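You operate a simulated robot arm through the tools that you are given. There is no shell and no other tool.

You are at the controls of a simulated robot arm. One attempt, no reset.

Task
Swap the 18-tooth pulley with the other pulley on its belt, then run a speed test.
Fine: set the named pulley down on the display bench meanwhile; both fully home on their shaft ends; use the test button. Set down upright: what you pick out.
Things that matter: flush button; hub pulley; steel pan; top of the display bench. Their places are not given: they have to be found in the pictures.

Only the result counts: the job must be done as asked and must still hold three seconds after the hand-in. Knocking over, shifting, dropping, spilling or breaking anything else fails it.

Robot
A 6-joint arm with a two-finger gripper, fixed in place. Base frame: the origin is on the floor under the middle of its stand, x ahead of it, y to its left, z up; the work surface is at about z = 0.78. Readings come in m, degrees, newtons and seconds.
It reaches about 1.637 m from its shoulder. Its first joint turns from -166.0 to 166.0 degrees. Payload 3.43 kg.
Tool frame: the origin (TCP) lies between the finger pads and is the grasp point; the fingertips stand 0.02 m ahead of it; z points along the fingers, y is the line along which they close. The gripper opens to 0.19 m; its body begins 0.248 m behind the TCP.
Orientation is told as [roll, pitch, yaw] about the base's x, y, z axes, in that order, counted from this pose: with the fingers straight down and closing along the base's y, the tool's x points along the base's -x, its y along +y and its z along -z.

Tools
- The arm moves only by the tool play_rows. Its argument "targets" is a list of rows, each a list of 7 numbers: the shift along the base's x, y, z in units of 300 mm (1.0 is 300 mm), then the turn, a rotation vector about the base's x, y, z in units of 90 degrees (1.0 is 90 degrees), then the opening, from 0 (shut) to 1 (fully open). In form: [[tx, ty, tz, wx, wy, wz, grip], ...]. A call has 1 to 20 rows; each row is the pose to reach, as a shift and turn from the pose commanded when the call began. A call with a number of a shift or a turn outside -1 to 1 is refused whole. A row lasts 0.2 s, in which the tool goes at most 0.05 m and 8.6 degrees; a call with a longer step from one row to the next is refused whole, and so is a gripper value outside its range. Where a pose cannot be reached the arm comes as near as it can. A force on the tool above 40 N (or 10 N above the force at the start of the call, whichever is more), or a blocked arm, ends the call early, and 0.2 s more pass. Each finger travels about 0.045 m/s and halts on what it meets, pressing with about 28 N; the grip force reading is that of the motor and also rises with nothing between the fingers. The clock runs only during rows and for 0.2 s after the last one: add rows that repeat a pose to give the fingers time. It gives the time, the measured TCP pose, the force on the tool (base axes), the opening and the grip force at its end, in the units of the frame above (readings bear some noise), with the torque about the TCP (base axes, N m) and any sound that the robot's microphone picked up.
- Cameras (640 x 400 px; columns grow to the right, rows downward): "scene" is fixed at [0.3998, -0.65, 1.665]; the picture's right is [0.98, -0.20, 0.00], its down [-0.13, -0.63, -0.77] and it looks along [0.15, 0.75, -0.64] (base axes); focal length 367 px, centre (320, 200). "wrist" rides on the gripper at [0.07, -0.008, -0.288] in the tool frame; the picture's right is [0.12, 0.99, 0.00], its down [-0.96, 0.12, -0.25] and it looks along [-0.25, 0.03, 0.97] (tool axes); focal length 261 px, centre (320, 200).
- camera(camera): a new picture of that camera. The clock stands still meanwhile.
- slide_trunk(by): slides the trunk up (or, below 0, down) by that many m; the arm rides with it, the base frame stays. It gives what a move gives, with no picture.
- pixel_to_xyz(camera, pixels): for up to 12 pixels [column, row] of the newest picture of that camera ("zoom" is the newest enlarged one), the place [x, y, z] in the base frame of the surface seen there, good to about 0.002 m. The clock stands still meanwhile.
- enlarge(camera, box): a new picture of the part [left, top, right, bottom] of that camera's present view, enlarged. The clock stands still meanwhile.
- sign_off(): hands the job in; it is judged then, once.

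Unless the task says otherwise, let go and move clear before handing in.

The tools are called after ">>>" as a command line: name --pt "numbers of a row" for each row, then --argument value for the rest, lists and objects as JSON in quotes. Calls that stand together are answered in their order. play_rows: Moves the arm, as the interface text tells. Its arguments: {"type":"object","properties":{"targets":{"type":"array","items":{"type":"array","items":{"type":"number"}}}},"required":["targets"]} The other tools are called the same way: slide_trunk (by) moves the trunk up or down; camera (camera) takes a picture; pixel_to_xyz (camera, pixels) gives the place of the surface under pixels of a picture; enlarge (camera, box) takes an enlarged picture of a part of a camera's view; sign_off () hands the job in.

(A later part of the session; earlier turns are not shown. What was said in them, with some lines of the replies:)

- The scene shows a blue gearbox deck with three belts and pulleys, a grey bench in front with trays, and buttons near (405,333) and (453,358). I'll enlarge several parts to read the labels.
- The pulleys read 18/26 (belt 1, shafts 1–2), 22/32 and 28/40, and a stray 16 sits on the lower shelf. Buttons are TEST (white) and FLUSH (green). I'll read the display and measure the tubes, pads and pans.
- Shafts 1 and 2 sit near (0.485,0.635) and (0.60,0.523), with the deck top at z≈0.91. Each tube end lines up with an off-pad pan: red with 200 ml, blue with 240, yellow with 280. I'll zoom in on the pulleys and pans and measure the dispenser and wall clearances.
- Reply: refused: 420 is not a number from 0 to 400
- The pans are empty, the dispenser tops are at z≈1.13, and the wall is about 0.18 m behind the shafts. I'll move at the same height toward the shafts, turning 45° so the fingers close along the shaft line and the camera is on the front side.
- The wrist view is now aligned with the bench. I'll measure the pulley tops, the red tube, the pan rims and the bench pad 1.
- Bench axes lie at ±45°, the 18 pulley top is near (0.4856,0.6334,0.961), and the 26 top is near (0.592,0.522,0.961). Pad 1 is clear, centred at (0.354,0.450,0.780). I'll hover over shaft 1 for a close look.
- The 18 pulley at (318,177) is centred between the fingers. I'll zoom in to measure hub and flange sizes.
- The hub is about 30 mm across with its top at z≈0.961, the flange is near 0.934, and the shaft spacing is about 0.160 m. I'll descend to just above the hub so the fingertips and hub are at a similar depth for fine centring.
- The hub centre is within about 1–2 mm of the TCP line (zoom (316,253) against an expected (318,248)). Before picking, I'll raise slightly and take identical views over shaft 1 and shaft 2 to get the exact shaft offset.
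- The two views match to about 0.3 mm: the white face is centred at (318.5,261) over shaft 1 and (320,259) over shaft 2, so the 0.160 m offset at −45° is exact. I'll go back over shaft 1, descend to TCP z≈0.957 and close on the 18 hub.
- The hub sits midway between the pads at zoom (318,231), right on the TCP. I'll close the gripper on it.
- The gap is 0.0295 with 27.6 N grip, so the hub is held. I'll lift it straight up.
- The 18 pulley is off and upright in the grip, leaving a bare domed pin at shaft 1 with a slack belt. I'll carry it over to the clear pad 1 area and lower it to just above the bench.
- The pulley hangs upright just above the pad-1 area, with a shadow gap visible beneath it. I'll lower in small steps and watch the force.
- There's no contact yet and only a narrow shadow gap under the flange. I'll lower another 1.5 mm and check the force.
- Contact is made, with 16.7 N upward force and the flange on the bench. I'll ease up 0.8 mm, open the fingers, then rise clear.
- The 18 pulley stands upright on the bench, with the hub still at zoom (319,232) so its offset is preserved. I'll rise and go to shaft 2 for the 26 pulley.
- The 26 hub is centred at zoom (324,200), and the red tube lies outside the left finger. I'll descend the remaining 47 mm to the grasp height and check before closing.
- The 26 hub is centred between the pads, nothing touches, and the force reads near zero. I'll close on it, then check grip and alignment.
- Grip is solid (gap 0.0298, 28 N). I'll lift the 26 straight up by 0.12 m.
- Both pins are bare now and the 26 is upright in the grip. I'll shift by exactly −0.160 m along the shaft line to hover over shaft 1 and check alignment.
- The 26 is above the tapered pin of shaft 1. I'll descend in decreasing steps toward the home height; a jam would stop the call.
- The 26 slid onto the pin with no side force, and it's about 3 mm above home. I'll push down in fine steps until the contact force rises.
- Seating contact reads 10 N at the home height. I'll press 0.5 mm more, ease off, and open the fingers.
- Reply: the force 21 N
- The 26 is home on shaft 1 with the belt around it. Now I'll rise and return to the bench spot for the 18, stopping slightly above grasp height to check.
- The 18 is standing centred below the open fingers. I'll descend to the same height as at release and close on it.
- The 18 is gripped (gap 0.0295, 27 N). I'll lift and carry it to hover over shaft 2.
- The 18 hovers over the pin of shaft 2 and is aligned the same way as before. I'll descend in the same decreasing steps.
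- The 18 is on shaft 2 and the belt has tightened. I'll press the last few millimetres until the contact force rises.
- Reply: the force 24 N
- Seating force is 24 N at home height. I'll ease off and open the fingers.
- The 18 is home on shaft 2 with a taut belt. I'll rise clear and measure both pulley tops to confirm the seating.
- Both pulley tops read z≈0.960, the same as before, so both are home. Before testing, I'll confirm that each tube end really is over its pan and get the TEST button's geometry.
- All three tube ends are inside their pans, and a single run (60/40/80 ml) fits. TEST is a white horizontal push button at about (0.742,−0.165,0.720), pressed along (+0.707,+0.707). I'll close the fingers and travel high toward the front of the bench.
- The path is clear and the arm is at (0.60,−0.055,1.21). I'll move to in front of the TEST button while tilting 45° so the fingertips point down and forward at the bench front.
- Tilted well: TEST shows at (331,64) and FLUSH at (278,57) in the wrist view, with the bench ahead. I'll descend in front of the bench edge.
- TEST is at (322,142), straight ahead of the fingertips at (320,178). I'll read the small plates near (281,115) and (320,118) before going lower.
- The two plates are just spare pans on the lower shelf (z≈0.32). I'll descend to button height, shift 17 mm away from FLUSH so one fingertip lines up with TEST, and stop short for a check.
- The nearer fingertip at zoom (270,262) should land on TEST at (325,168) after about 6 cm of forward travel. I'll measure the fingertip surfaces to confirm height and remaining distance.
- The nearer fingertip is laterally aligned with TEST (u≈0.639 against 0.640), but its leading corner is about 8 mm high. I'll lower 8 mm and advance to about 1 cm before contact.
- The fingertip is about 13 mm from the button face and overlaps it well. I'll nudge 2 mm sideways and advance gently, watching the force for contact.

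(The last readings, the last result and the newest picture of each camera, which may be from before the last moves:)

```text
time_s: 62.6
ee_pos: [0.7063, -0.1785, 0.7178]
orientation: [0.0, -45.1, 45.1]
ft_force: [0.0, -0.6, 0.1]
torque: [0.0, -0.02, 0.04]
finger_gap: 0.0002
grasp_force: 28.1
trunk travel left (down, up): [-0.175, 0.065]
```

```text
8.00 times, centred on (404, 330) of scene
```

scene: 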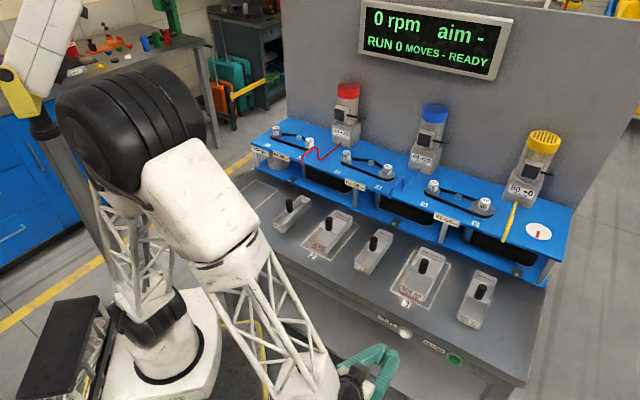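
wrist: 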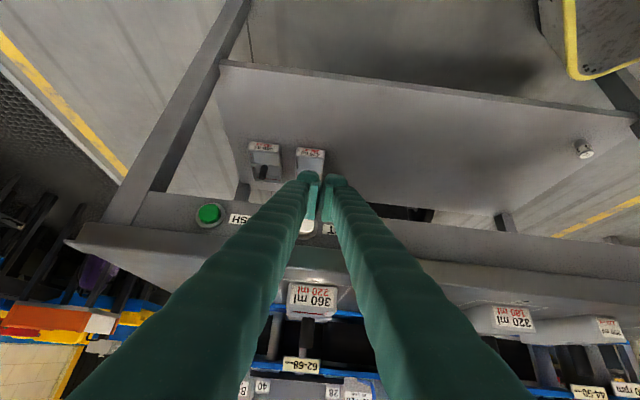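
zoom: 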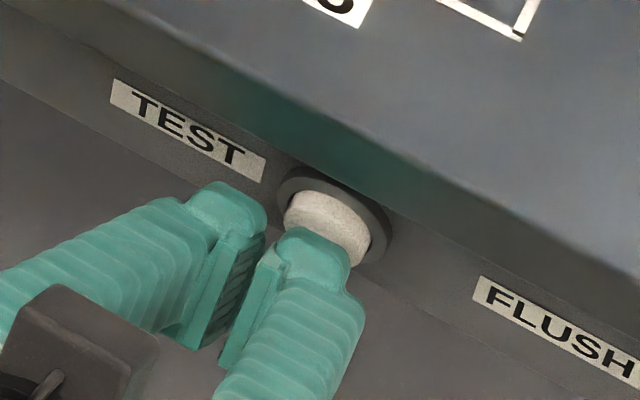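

There's no contact yet, and the fingertip is now over the lower part of the button face. I'll advance another 4 mm in 2 mm steps.

>>> play_rows --pt "0.0047 0.0047 0 0 0 0 0" --pt "0.0094 0.0094 0 0 0 0 0" --pt "0.0094 0.0094 0 0 0 0 0"

>>> enlarge --camera "scene" --box '[364, 305, 444, 355]'

```text
time_s: 63.4
ee_pos: [0.7086, -0.1765, 0.7155]
orientation: [0.0, -44.9, 45.1]
ft_force: [0.0, 0.3, -0.4]
torque: [-0.07, 0.01, 0.0]
finger_gap: 0.0002
grasp_force: 27.8
trunk travel left (down, up): [-0.175, 0.065]
```

```text
8.00 times, centred on (404, 330) of scene
```

zoom: 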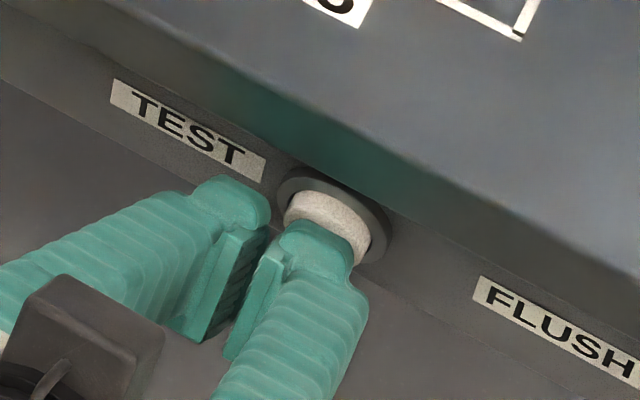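

>>> play_rows --pt "0.0035 0.0035 0 0 0 0 0" --pt "0.0071 0.0071 0 0 0 0 0" --pt "0.0071 0.0071 0 0 0 0 0"

>>> camera --camera "scene"

```text
time_s: 64.2
ee_pos: [0.7105, -0.1747, 0.7158]
orientation: [0.0, -45.1, 45.0]
ft_force: [-0.3, -0.2, 0.0]
torque: [0.01, -0.01, 0.0]
finger_gap: 0.0002
grasp_force: 28.2
trunk travel left (down, up): [-0.175, 0.065]
```

```text
taken
```

scene: 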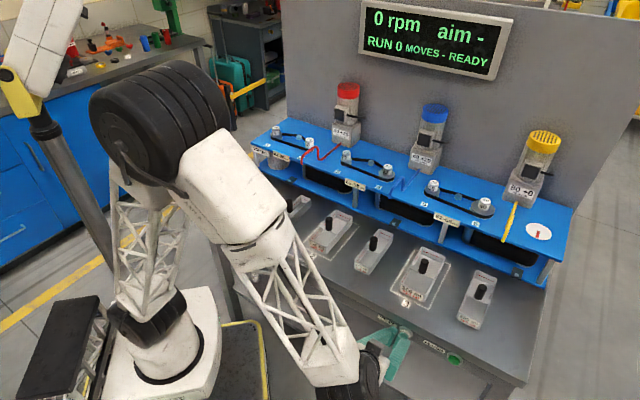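

No force yet at v≈0.379. I'll keep advancing in small steps.

>>> play_rows --pt "0.0035 0.0035 0 0 0 0 0" --pt "0.0071 0.0071 0 0 0 0 0" --pt "0.0071 0.0071 0 0 0 0 0"

>>> enlarge --camera "scene" --box '[364, 305, 444, 355]'

>>> enlarge --camera "wrist" --box '[260, 160, 340, 210]'

```text
time_s: 65.0
ee_pos: [0.7131, -0.1719, 0.7168]
orientation: [0.0, -45.0, 44.9]
ft_force: [-0.3, 0.2, 0.1]
torque: [-0.04, 0.0, 0.0]
finger_gap: 0.0002
grasp_force: 27.9
trunk travel left (down, up): [-0.175, 0.065]
```

```text
8.00 times, centred on (404, 330) of scene
```

zoom: 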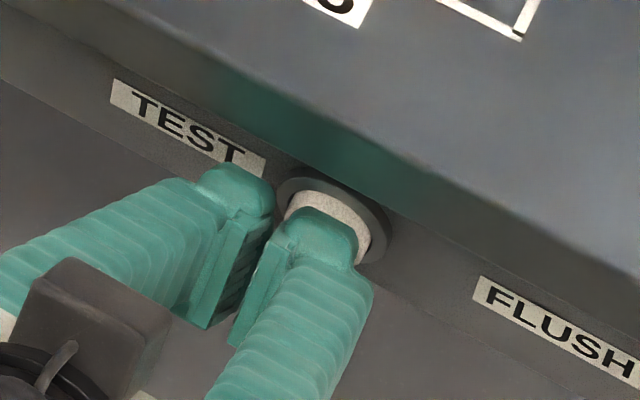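

```text
8.00 times, centred on (300, 185) of wrist
```

zoom: 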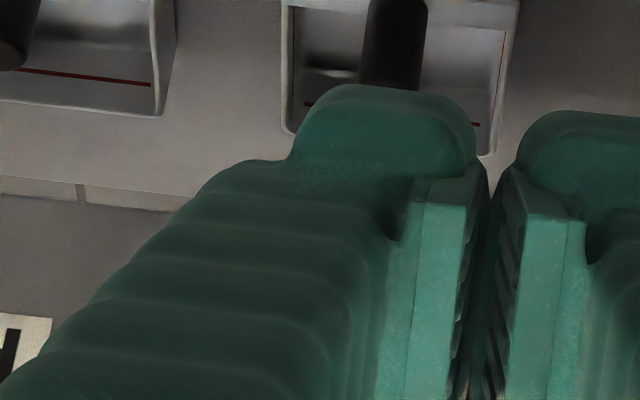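

>>> enlarge --camera "scene" --box '[384, 315, 424, 340]'

>>> pixel_to_xyz --camera "zoom" --pixels '[[320, 275], [300, 290], [340, 275], [360, 300], [320, 320], [320, 240], [340, 225], [370, 270], [150, 220], [160, 190]]'

```text
16.00 times, centred on (404, 328) of scene
```

zoom: 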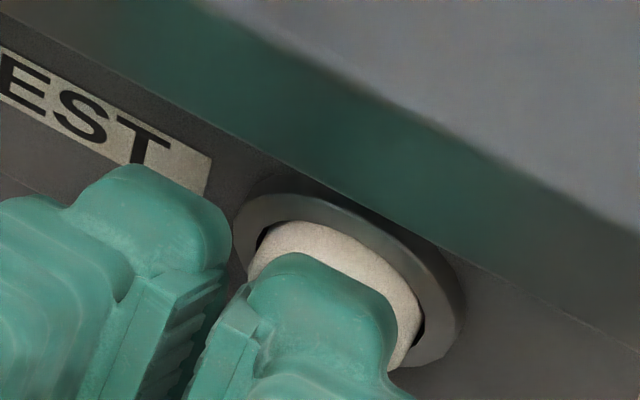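

```text
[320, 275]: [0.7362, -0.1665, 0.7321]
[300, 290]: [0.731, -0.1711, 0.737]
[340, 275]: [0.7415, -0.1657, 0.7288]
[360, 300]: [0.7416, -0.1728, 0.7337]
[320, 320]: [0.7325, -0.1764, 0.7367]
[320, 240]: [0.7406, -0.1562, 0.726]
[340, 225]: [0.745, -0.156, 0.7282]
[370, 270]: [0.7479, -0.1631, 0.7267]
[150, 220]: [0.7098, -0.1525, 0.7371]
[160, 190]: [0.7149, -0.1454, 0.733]
```

The fingertip's leading edge is now at v≈0.407, right at the button face, and centred on it sideways. I'll continue pressing in small steps.

>>> play_rows --pt "0.0035 0.0035 0 0 0 0 0" --pt "0.0071 0.0071 0 0 0 0 0" --pt "0.0071 0.0071 0 0 0 0 0"

>>> camera --camera "scene"

```text
time_s: 65.8
ee_pos: [0.7136, -0.169, 0.7151]
orientation: [0.0, -45.0, 45.0]
ft_force: [-0.1, -1.1, 0.1]
torque: [0.02, 0.01, -0.01]
finger_gap: 0.0
grasp_force: 27.9
trunk travel left (down, up): [-0.175, 0.065]
```

```text
taken
```

scene: 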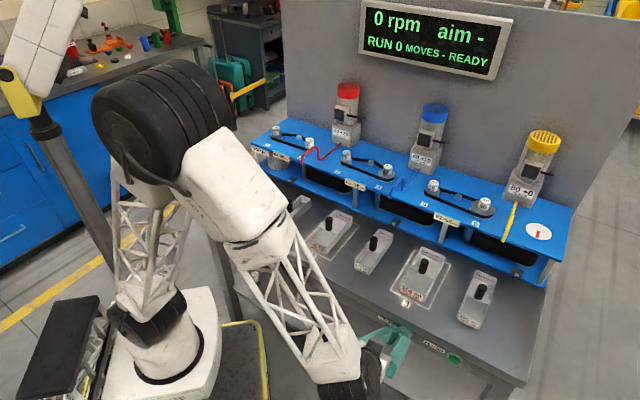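

>>> play_rows --pt "0.0035 0.0035 0 0 0 0 0" --pt "0.0071 0.0071 0 0 0 0 0" --pt "0.0071 0.0071 0 0 0 0 0"

>>> enlarge --camera "scene" --box '[384, 315, 424, 340]'

>>> enlarge --camera "scene" --box '[350, 0, 530, 112]'

```text
time_s: 66.6
ee_pos: [0.7168, -0.1667, 0.7162]
orientation: [-0.1, -45.1, 45.0]
ft_force: [-2.3, -4.6, -0.4]
torque: [-0.03, 0.02, -0.08]
finger_gap: 0.0
grasp_force: 28.1
trunk travel left (down, up): [-0.175, 0.065]
heard: click
```

```text
16.00 times, centred on (404, 328) of scene
```

zoom: 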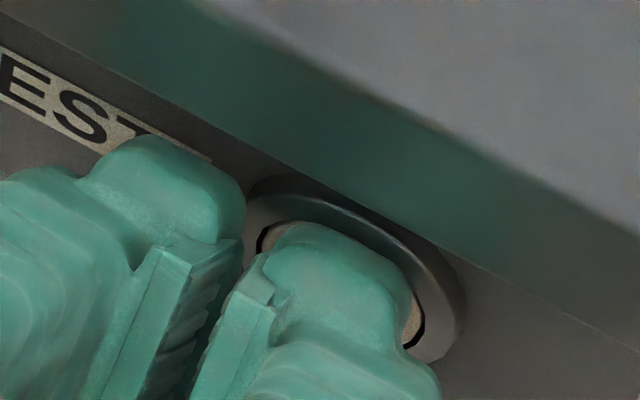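

```text
3.56 times, centred on (440, 56) of scene
```

zoom: 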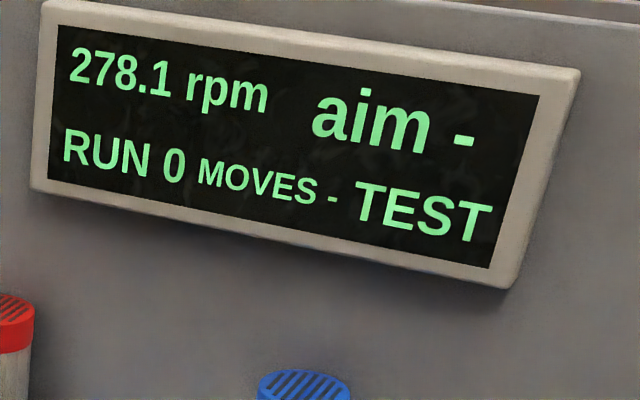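

A click was heard, and the display shows TEST at 278.1 rpm, which equals 400·26/18·22/32·28/40 as expected. I'll retract straight back and let the test finish.

>>> play_rows --pt "-0.04 -0.04 0 0 0 0 0" --pt "-0.12 -0.12 0 0 0 0 0" --pt "-0.2 -0.2 0 0 0 0 0" --pt "-0.28 -0.28 0 0 0 0 0" --pt "-0.28 -0.28 0 0 0 0 0"

>>> camera --camera "scene"

>>> enlarge --camera "scene" --box '[350, 0, 530, 112]'

```text
time_s: 67.8
ee_pos: [0.6353, -0.2518, 0.7169]
orientation: [0.0, -45.0, 45.1]
ft_force: [0.0, -0.1, 0.4]
torque: [-0.01, 0.01, 0.01]
finger_gap: 0.0
grasp_force: 28.2
trunk travel left (down, up): [-0.175, 0.065]
```

```text
taken
```

scene: 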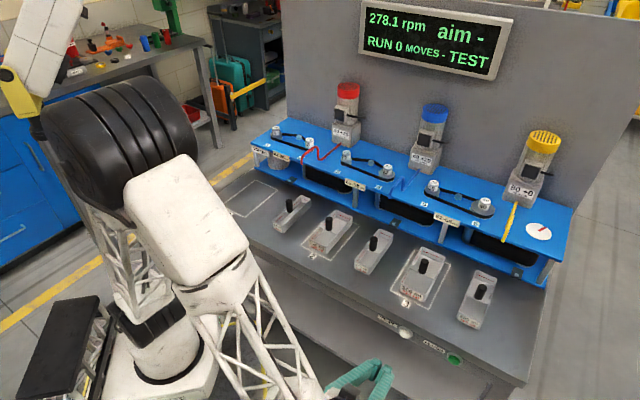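

```text
3.56 times, centred on (440, 56) of scene
```

zoom: 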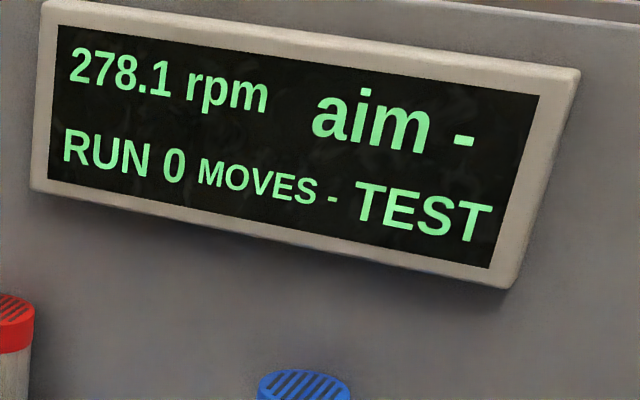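

The test is running at 278.1 rpm and the hand is clear of the button. I'll wait in place for it to finish.

>>> play_rows --pt "0 0 0 0 0 0 0" --pt "0 0 0 0 0 0 0" --pt "0 0 0 0 0 0 0" --pt "0 0 0 0 0 0 0" --pt "0 0 0 0 0 0 0" --pt "0 0 0 0 0 0 0" --pt "0 0 0 0 0 0 0" --pt "0 0 0 0 0 0 0" --pt "0 0 0 0 0 0 0" --pt "0 0 0 0 0 0 0" --pt "0 0 0 0 0 0 0" --pt "0 0 0 0 0 0 0" --pt "0 0 0 0 0 0 0" --pt "0 0 0 0 0 0 0" --pt "0 0 0 0 0 0 0"

>>> camera --camera "scene"

>>> enlarge --camera "scene" --box '[350, 0, 530, 112]'

>>> enlarge --camera "scene" --box '[264, 180, 424, 280]'

```text
time_s: 71.0
ee_pos: [0.6356, -0.2529, 0.7163]
orientation: [0.0, -45.0, 44.9]
ft_force: [-0.2, 0.3, 0.2]
torque: [0.01, -0.01, -0.01]
finger_gap: 0.0
grasp_force: 28.5
trunk travel left (down, up): [-0.175, 0.065]
```

```text
taken
```

scene: 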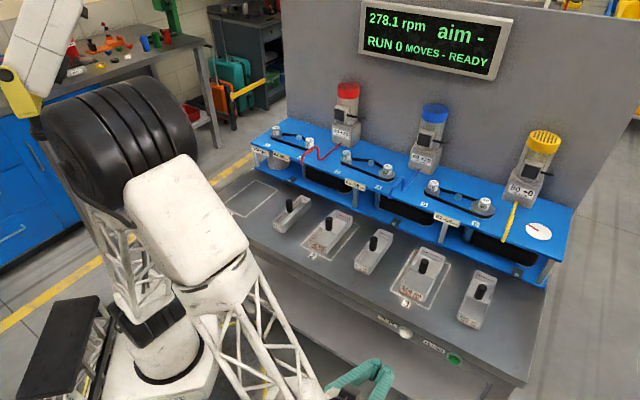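

```text
3.56 times, centred on (440, 56) of scene
```

zoom: 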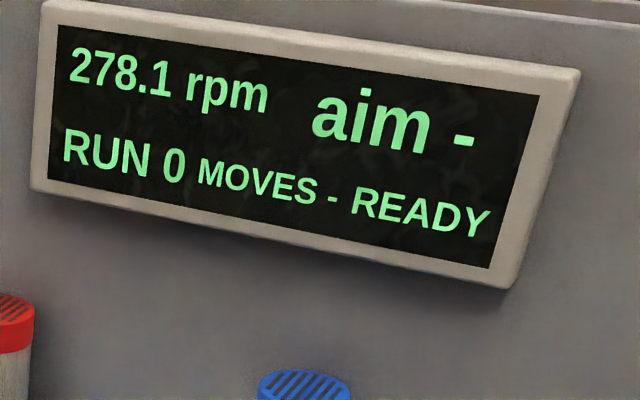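

```text
4.00 times, centred on (344, 230) of scene
```

zoom: 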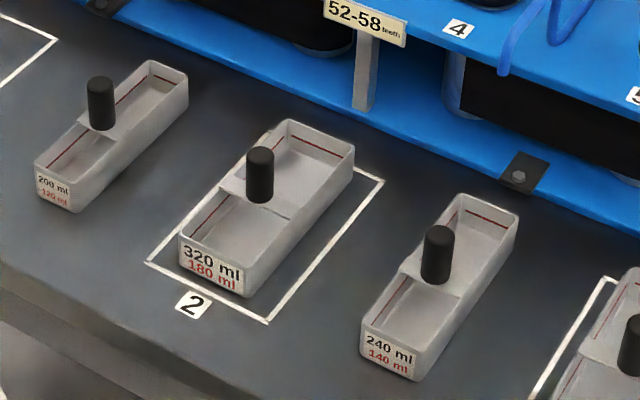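

The test has finished: the display reads READY with 278.1 rpm, and the pans are dry and in place. I'll do a last check of both pulleys' seating.

>>> enlarge --camera "scene" --box '[260, 115, 324, 155]'

>>> pixel_to_xyz --camera "zoom" --pixels '[[158, 128], [170, 128], [495, 243], [505, 248]]'

```text
10.00 times, centred on (292, 135) of scene
```

zoom: 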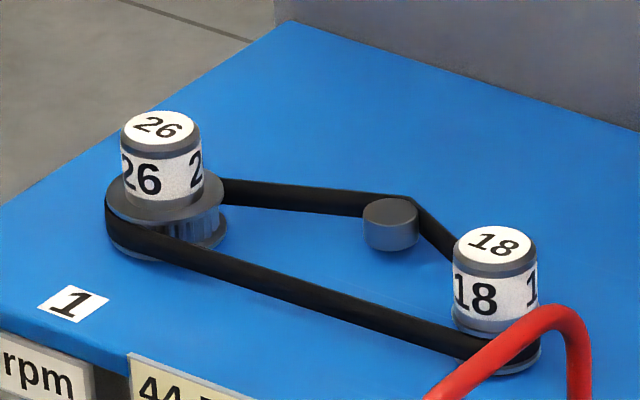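

```text
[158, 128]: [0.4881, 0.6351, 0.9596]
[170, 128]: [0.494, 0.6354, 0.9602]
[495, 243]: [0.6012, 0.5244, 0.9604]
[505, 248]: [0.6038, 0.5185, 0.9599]
```

The 26 sits on shaft 1 and the 18 on shaft 2, both with tops at z≈0.960 and a taut belt. The speed test is complete and the hand is clear, so I'm handing in.

>>> sign_off

```text
The job is handed in.
```

The pulleys are swapped and the speed test has run. The 26-tooth pulley is now on shaft 1 and the 18-tooth on shaft 2.

- **Seating:** both pulley tops measure z ≈ 0.960, within measuring error of their height before the swap, and the belt is taut.
- **Speed test:** I pressed TEST once, heard a click, and the display read 278.1 rpm before returning to READY. That matches the expected ratio (400 × 26/18 × 22/32 × 28/40).
- **Set-down:** the 18-tooth pulley stood upright on the grey bench, inside the empty outline marked 1, while I moved the 26. I took this bench, the one with the display behind it, to be the display bench.
- **Everything else:** I did not touch the FLUSH button or the pans. The pans I checked after the test looked dry and in place. The gripper was clear when I handed in.
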